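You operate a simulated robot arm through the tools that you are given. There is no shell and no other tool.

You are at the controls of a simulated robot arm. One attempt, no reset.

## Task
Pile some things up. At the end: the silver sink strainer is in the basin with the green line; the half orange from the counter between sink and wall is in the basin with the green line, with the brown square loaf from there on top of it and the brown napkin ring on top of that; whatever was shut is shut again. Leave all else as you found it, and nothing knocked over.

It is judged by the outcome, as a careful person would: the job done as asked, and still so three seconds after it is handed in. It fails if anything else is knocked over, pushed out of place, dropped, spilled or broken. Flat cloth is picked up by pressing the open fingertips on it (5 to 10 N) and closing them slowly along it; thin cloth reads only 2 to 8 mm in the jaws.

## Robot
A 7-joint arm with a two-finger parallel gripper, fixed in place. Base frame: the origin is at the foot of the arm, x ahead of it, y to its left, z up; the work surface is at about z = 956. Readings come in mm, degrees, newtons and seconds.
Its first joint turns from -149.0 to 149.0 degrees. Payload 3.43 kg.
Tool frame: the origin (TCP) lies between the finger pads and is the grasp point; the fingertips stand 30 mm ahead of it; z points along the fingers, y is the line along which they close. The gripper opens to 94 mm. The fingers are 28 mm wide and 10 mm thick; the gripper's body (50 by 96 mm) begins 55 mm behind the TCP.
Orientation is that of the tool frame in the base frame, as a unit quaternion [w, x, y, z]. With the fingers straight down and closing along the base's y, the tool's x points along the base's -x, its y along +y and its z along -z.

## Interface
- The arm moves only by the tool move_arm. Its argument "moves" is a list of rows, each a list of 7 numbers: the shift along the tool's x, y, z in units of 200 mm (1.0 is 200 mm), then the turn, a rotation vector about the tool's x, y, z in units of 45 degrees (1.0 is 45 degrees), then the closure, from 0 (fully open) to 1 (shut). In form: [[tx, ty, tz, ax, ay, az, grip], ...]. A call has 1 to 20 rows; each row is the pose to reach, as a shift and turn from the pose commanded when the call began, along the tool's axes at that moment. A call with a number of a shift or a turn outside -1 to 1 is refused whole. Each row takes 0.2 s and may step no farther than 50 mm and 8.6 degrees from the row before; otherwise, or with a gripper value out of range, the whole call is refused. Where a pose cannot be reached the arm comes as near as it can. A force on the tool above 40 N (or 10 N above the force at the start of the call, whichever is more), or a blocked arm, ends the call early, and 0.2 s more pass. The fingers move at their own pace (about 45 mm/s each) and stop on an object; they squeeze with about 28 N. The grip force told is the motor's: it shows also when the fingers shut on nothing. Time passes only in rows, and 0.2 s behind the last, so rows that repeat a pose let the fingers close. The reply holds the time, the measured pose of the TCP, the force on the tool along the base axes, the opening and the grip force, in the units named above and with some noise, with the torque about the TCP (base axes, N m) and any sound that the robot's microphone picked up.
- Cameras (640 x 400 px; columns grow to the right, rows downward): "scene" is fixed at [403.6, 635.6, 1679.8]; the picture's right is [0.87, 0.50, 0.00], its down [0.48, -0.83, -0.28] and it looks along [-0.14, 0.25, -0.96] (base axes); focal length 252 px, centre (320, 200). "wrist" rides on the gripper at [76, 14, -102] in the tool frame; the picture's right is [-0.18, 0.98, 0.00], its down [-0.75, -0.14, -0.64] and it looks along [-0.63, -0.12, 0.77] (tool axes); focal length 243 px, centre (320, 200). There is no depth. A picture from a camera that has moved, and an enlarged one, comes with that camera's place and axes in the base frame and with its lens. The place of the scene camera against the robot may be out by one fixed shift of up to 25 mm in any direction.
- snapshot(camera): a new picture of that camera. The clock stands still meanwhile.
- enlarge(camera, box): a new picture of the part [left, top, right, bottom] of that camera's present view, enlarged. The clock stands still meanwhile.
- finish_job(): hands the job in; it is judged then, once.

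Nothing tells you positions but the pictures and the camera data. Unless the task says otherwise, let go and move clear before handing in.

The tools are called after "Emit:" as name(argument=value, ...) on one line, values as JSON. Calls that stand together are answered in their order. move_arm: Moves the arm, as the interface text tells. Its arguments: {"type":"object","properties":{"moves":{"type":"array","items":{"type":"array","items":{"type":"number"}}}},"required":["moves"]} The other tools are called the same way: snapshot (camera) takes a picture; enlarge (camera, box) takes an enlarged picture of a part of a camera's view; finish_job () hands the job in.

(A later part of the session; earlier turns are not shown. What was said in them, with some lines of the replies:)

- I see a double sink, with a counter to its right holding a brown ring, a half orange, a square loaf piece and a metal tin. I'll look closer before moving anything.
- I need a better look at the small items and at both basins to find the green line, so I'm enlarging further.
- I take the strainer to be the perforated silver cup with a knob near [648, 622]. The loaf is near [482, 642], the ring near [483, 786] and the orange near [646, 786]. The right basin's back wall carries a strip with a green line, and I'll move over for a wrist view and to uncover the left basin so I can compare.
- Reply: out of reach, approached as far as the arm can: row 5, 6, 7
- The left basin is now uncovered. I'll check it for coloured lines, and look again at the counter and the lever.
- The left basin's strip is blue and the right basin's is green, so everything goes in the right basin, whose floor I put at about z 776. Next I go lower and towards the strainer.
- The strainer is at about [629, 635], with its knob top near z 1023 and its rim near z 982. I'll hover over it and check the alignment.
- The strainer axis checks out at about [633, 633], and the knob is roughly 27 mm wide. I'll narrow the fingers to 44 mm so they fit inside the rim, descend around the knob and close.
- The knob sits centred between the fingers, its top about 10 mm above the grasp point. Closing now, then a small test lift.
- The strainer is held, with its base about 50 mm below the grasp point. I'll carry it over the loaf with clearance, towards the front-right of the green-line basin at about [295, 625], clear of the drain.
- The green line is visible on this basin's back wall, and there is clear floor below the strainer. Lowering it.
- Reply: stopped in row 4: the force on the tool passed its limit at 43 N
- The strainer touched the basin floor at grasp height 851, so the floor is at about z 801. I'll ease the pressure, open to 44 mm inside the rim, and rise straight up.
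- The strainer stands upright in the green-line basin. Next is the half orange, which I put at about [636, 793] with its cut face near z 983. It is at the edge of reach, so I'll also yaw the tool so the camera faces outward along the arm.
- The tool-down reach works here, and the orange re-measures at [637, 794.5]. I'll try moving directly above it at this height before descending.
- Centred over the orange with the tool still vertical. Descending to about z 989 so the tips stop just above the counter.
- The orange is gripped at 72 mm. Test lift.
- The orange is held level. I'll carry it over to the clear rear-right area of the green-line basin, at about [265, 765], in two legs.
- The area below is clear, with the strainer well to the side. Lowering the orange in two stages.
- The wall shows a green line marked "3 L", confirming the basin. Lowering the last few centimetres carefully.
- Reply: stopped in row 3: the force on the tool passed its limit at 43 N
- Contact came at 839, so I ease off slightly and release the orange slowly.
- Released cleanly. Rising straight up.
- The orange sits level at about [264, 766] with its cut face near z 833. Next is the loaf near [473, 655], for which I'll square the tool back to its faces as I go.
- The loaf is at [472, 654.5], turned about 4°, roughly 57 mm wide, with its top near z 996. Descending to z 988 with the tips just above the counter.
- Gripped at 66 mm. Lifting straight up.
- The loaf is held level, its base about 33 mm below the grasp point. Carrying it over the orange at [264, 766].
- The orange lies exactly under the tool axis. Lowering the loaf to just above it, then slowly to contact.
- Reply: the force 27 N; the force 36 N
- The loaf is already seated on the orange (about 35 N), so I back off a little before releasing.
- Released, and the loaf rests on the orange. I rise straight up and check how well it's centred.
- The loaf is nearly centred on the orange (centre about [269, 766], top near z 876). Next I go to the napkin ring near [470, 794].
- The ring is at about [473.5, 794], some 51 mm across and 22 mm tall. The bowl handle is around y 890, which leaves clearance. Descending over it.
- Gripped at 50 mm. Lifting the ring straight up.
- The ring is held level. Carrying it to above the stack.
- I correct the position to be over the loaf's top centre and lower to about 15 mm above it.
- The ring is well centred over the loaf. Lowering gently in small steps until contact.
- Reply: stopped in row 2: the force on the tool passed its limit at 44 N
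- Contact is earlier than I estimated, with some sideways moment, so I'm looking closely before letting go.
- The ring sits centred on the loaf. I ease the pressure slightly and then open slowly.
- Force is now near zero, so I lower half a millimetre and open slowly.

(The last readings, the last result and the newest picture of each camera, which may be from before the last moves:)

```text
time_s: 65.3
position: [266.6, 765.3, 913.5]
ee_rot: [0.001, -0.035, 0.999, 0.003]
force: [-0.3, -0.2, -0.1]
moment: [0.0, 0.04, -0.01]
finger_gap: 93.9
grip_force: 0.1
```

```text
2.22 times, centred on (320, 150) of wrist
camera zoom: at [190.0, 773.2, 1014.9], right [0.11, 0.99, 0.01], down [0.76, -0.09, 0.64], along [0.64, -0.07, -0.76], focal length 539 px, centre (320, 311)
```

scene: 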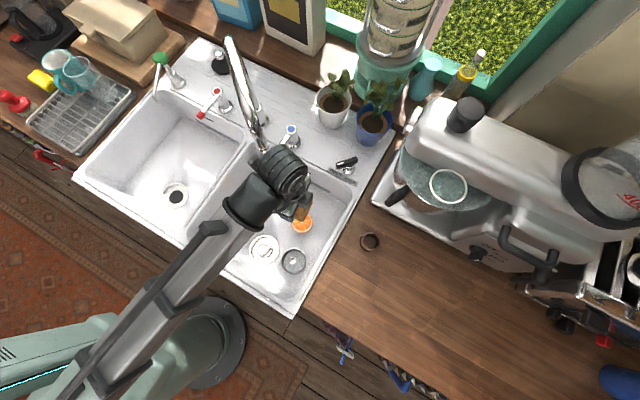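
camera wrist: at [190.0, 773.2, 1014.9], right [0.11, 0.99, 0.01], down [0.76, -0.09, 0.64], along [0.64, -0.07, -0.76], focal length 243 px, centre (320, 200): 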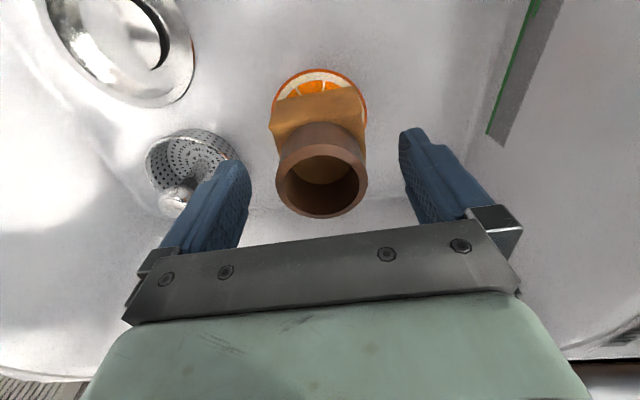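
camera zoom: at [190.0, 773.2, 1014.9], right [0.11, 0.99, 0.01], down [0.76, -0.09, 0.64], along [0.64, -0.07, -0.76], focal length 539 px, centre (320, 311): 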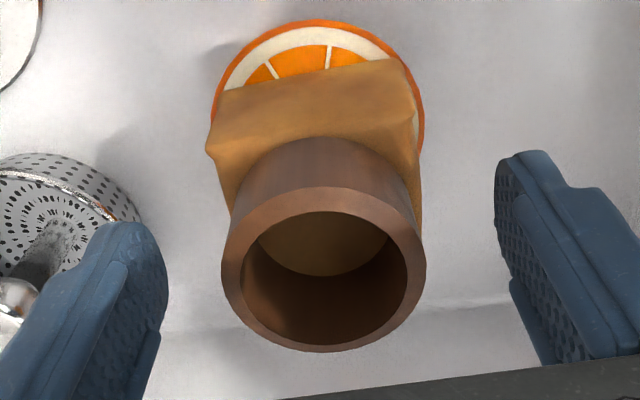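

The ring rests on the loaf. Rising slowly straight up and then checking the stack.

Emit:
move_arm(moves=[[0, 0, -0.05, 0, 0, 0, 0], [0, 0, -0.15, 0, 0, 0, 0], [0, 0, -0.3, 0, 0, 0, 0], [0, 0, -0.5, 0, 0, 0, 0], [0, 0, -0.68, 0, 0, 0, 0], [0, 0, -0.68, 0, 0, 0, 0]])

Emit:
snapshot(camera="wrist")

Emit:
enlarge(camera="wrist", box=[250, 30, 390, 150])

```text
time_s: 66.8
position: [266.2, 762.0, 1048.4]
ee_rot: [0.001, -0.035, 0.999, 0.003]
force: [-0.6, -0.2, 0.3]
moment: [0.0, 0.01, 0.02]
finger_gap: 94.3
grip_force: 0.1
```

```text
taken
camera wrist: at [189.6, 770.6, 1150.7], right [0.11, 0.99, 0.01], down [0.76, -0.09, 0.64], along [0.64, -0.07, -0.76], focal length 243 px, centre (320, 200)
```

wrist: 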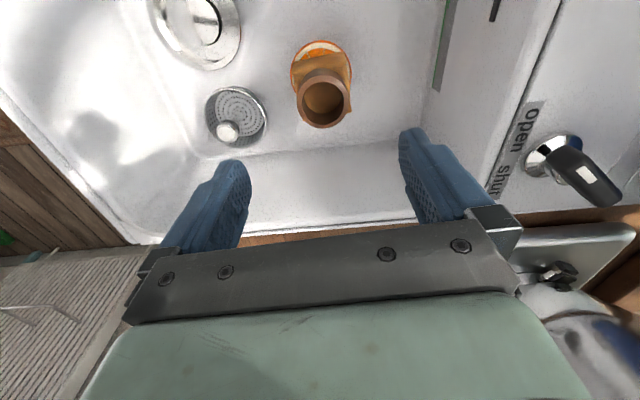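

```text
3.33 times, centred on (320, 90) of wrist
camera zoom: at [189.6, 770.6, 1150.7], right [0.11, 0.99, 0.01], down [0.76, -0.09, 0.64], along [0.64, -0.07, -0.76], focal length 809 px, centre (320, 567)
```

zoom: 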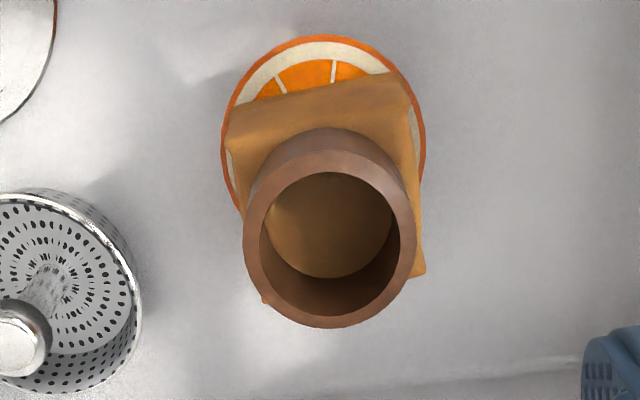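

The stack stands: orange, loaf, ring. I move the arm clear to get a full view of the scene.

Emit:
move_arm(moves=[[-0.1, -0.05, -0.1, 0, 0, 0, 0], [-0.28, -0.12, -0.15, 0, 0, 0, 0], [-0.46, -0.22, -0.15, 0, 0, 0, 0], [-0.64, -0.32, -0.15, 0, 0, 0, 0], [-0.82, -0.42, -0.15, 0, 0, 0, 0], [-1.0, -0.5, -0.15, 0, 0, 0, 0], [-1.0, -0.5, -0.15, 0, 0, 0, 0]])

Emit:
snapshot(camera="scene")

Emit:
enlarge(camera="scene", box=[220, 130, 400, 310])

```text
time_s: 68.3
position: [471.6, 679.8, 1082.4]
ee_rot: [0.001, -0.034, 0.999, 0.003]
force: [0.2, 0.1, 0.1]
moment: [0.04, 0.01, -0.02]
finger_gap: 94.0
grip_force: 0.1
```

```text
taken
```

scene: 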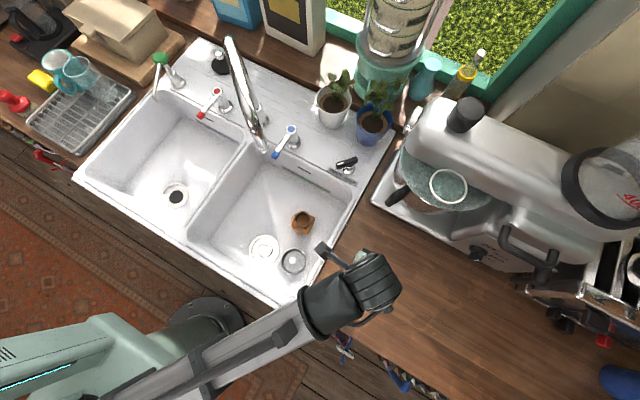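

```text
2.22 times, centred on (310, 220) of scene
camera zoom: at [403.6, 635.6, 1679.8], right [0.87, 0.5, 0.0], down [0.48, -0.83, -0.28], along [-0.14, 0.25, -0.96], focal length 560 px, centre (342, 156)
```

zoom: 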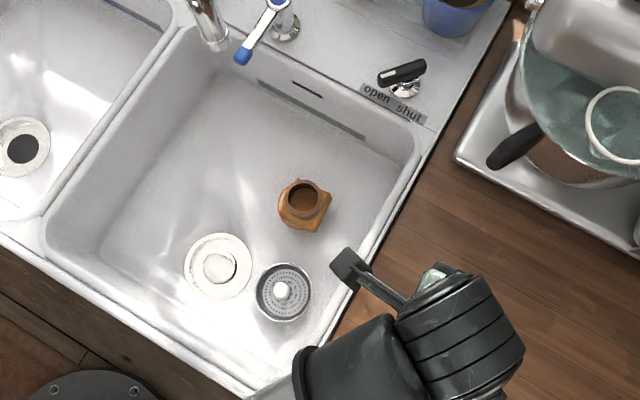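

The strainer is in the green-line basin, and beside it the orange, loaf and ring stand stacked and steady. The lever, taps, mixer and everything else look unchanged, nothing was opened, and the arm is clear, so I'm handing in the job.

Emit:
finish_job()

```text
The job is handed in.
```

The job is handed in, and everything you asked for was in place in the last picture. I haven't been shown the judge's result.

- **Strainer:** the silver strainer stands upright in the right-hand basin, which has a green line marked "3 L" on its back wall.
- **Stack:** the half orange is in the same basin, cut face up. The brown loaf is on top of it and the napkin ring is on top of the loaf. It stayed steady after I let go, for about three seconds before I handed in.
- **Shut things:** I opened nothing, so there was nothing to shut again. The drain lever is where it was at the start.
- **Everything else:** nothing was knocked over or dropped, and the rest of the scene looked unchanged. The arm is clear of the basin with its gripper open and empty.
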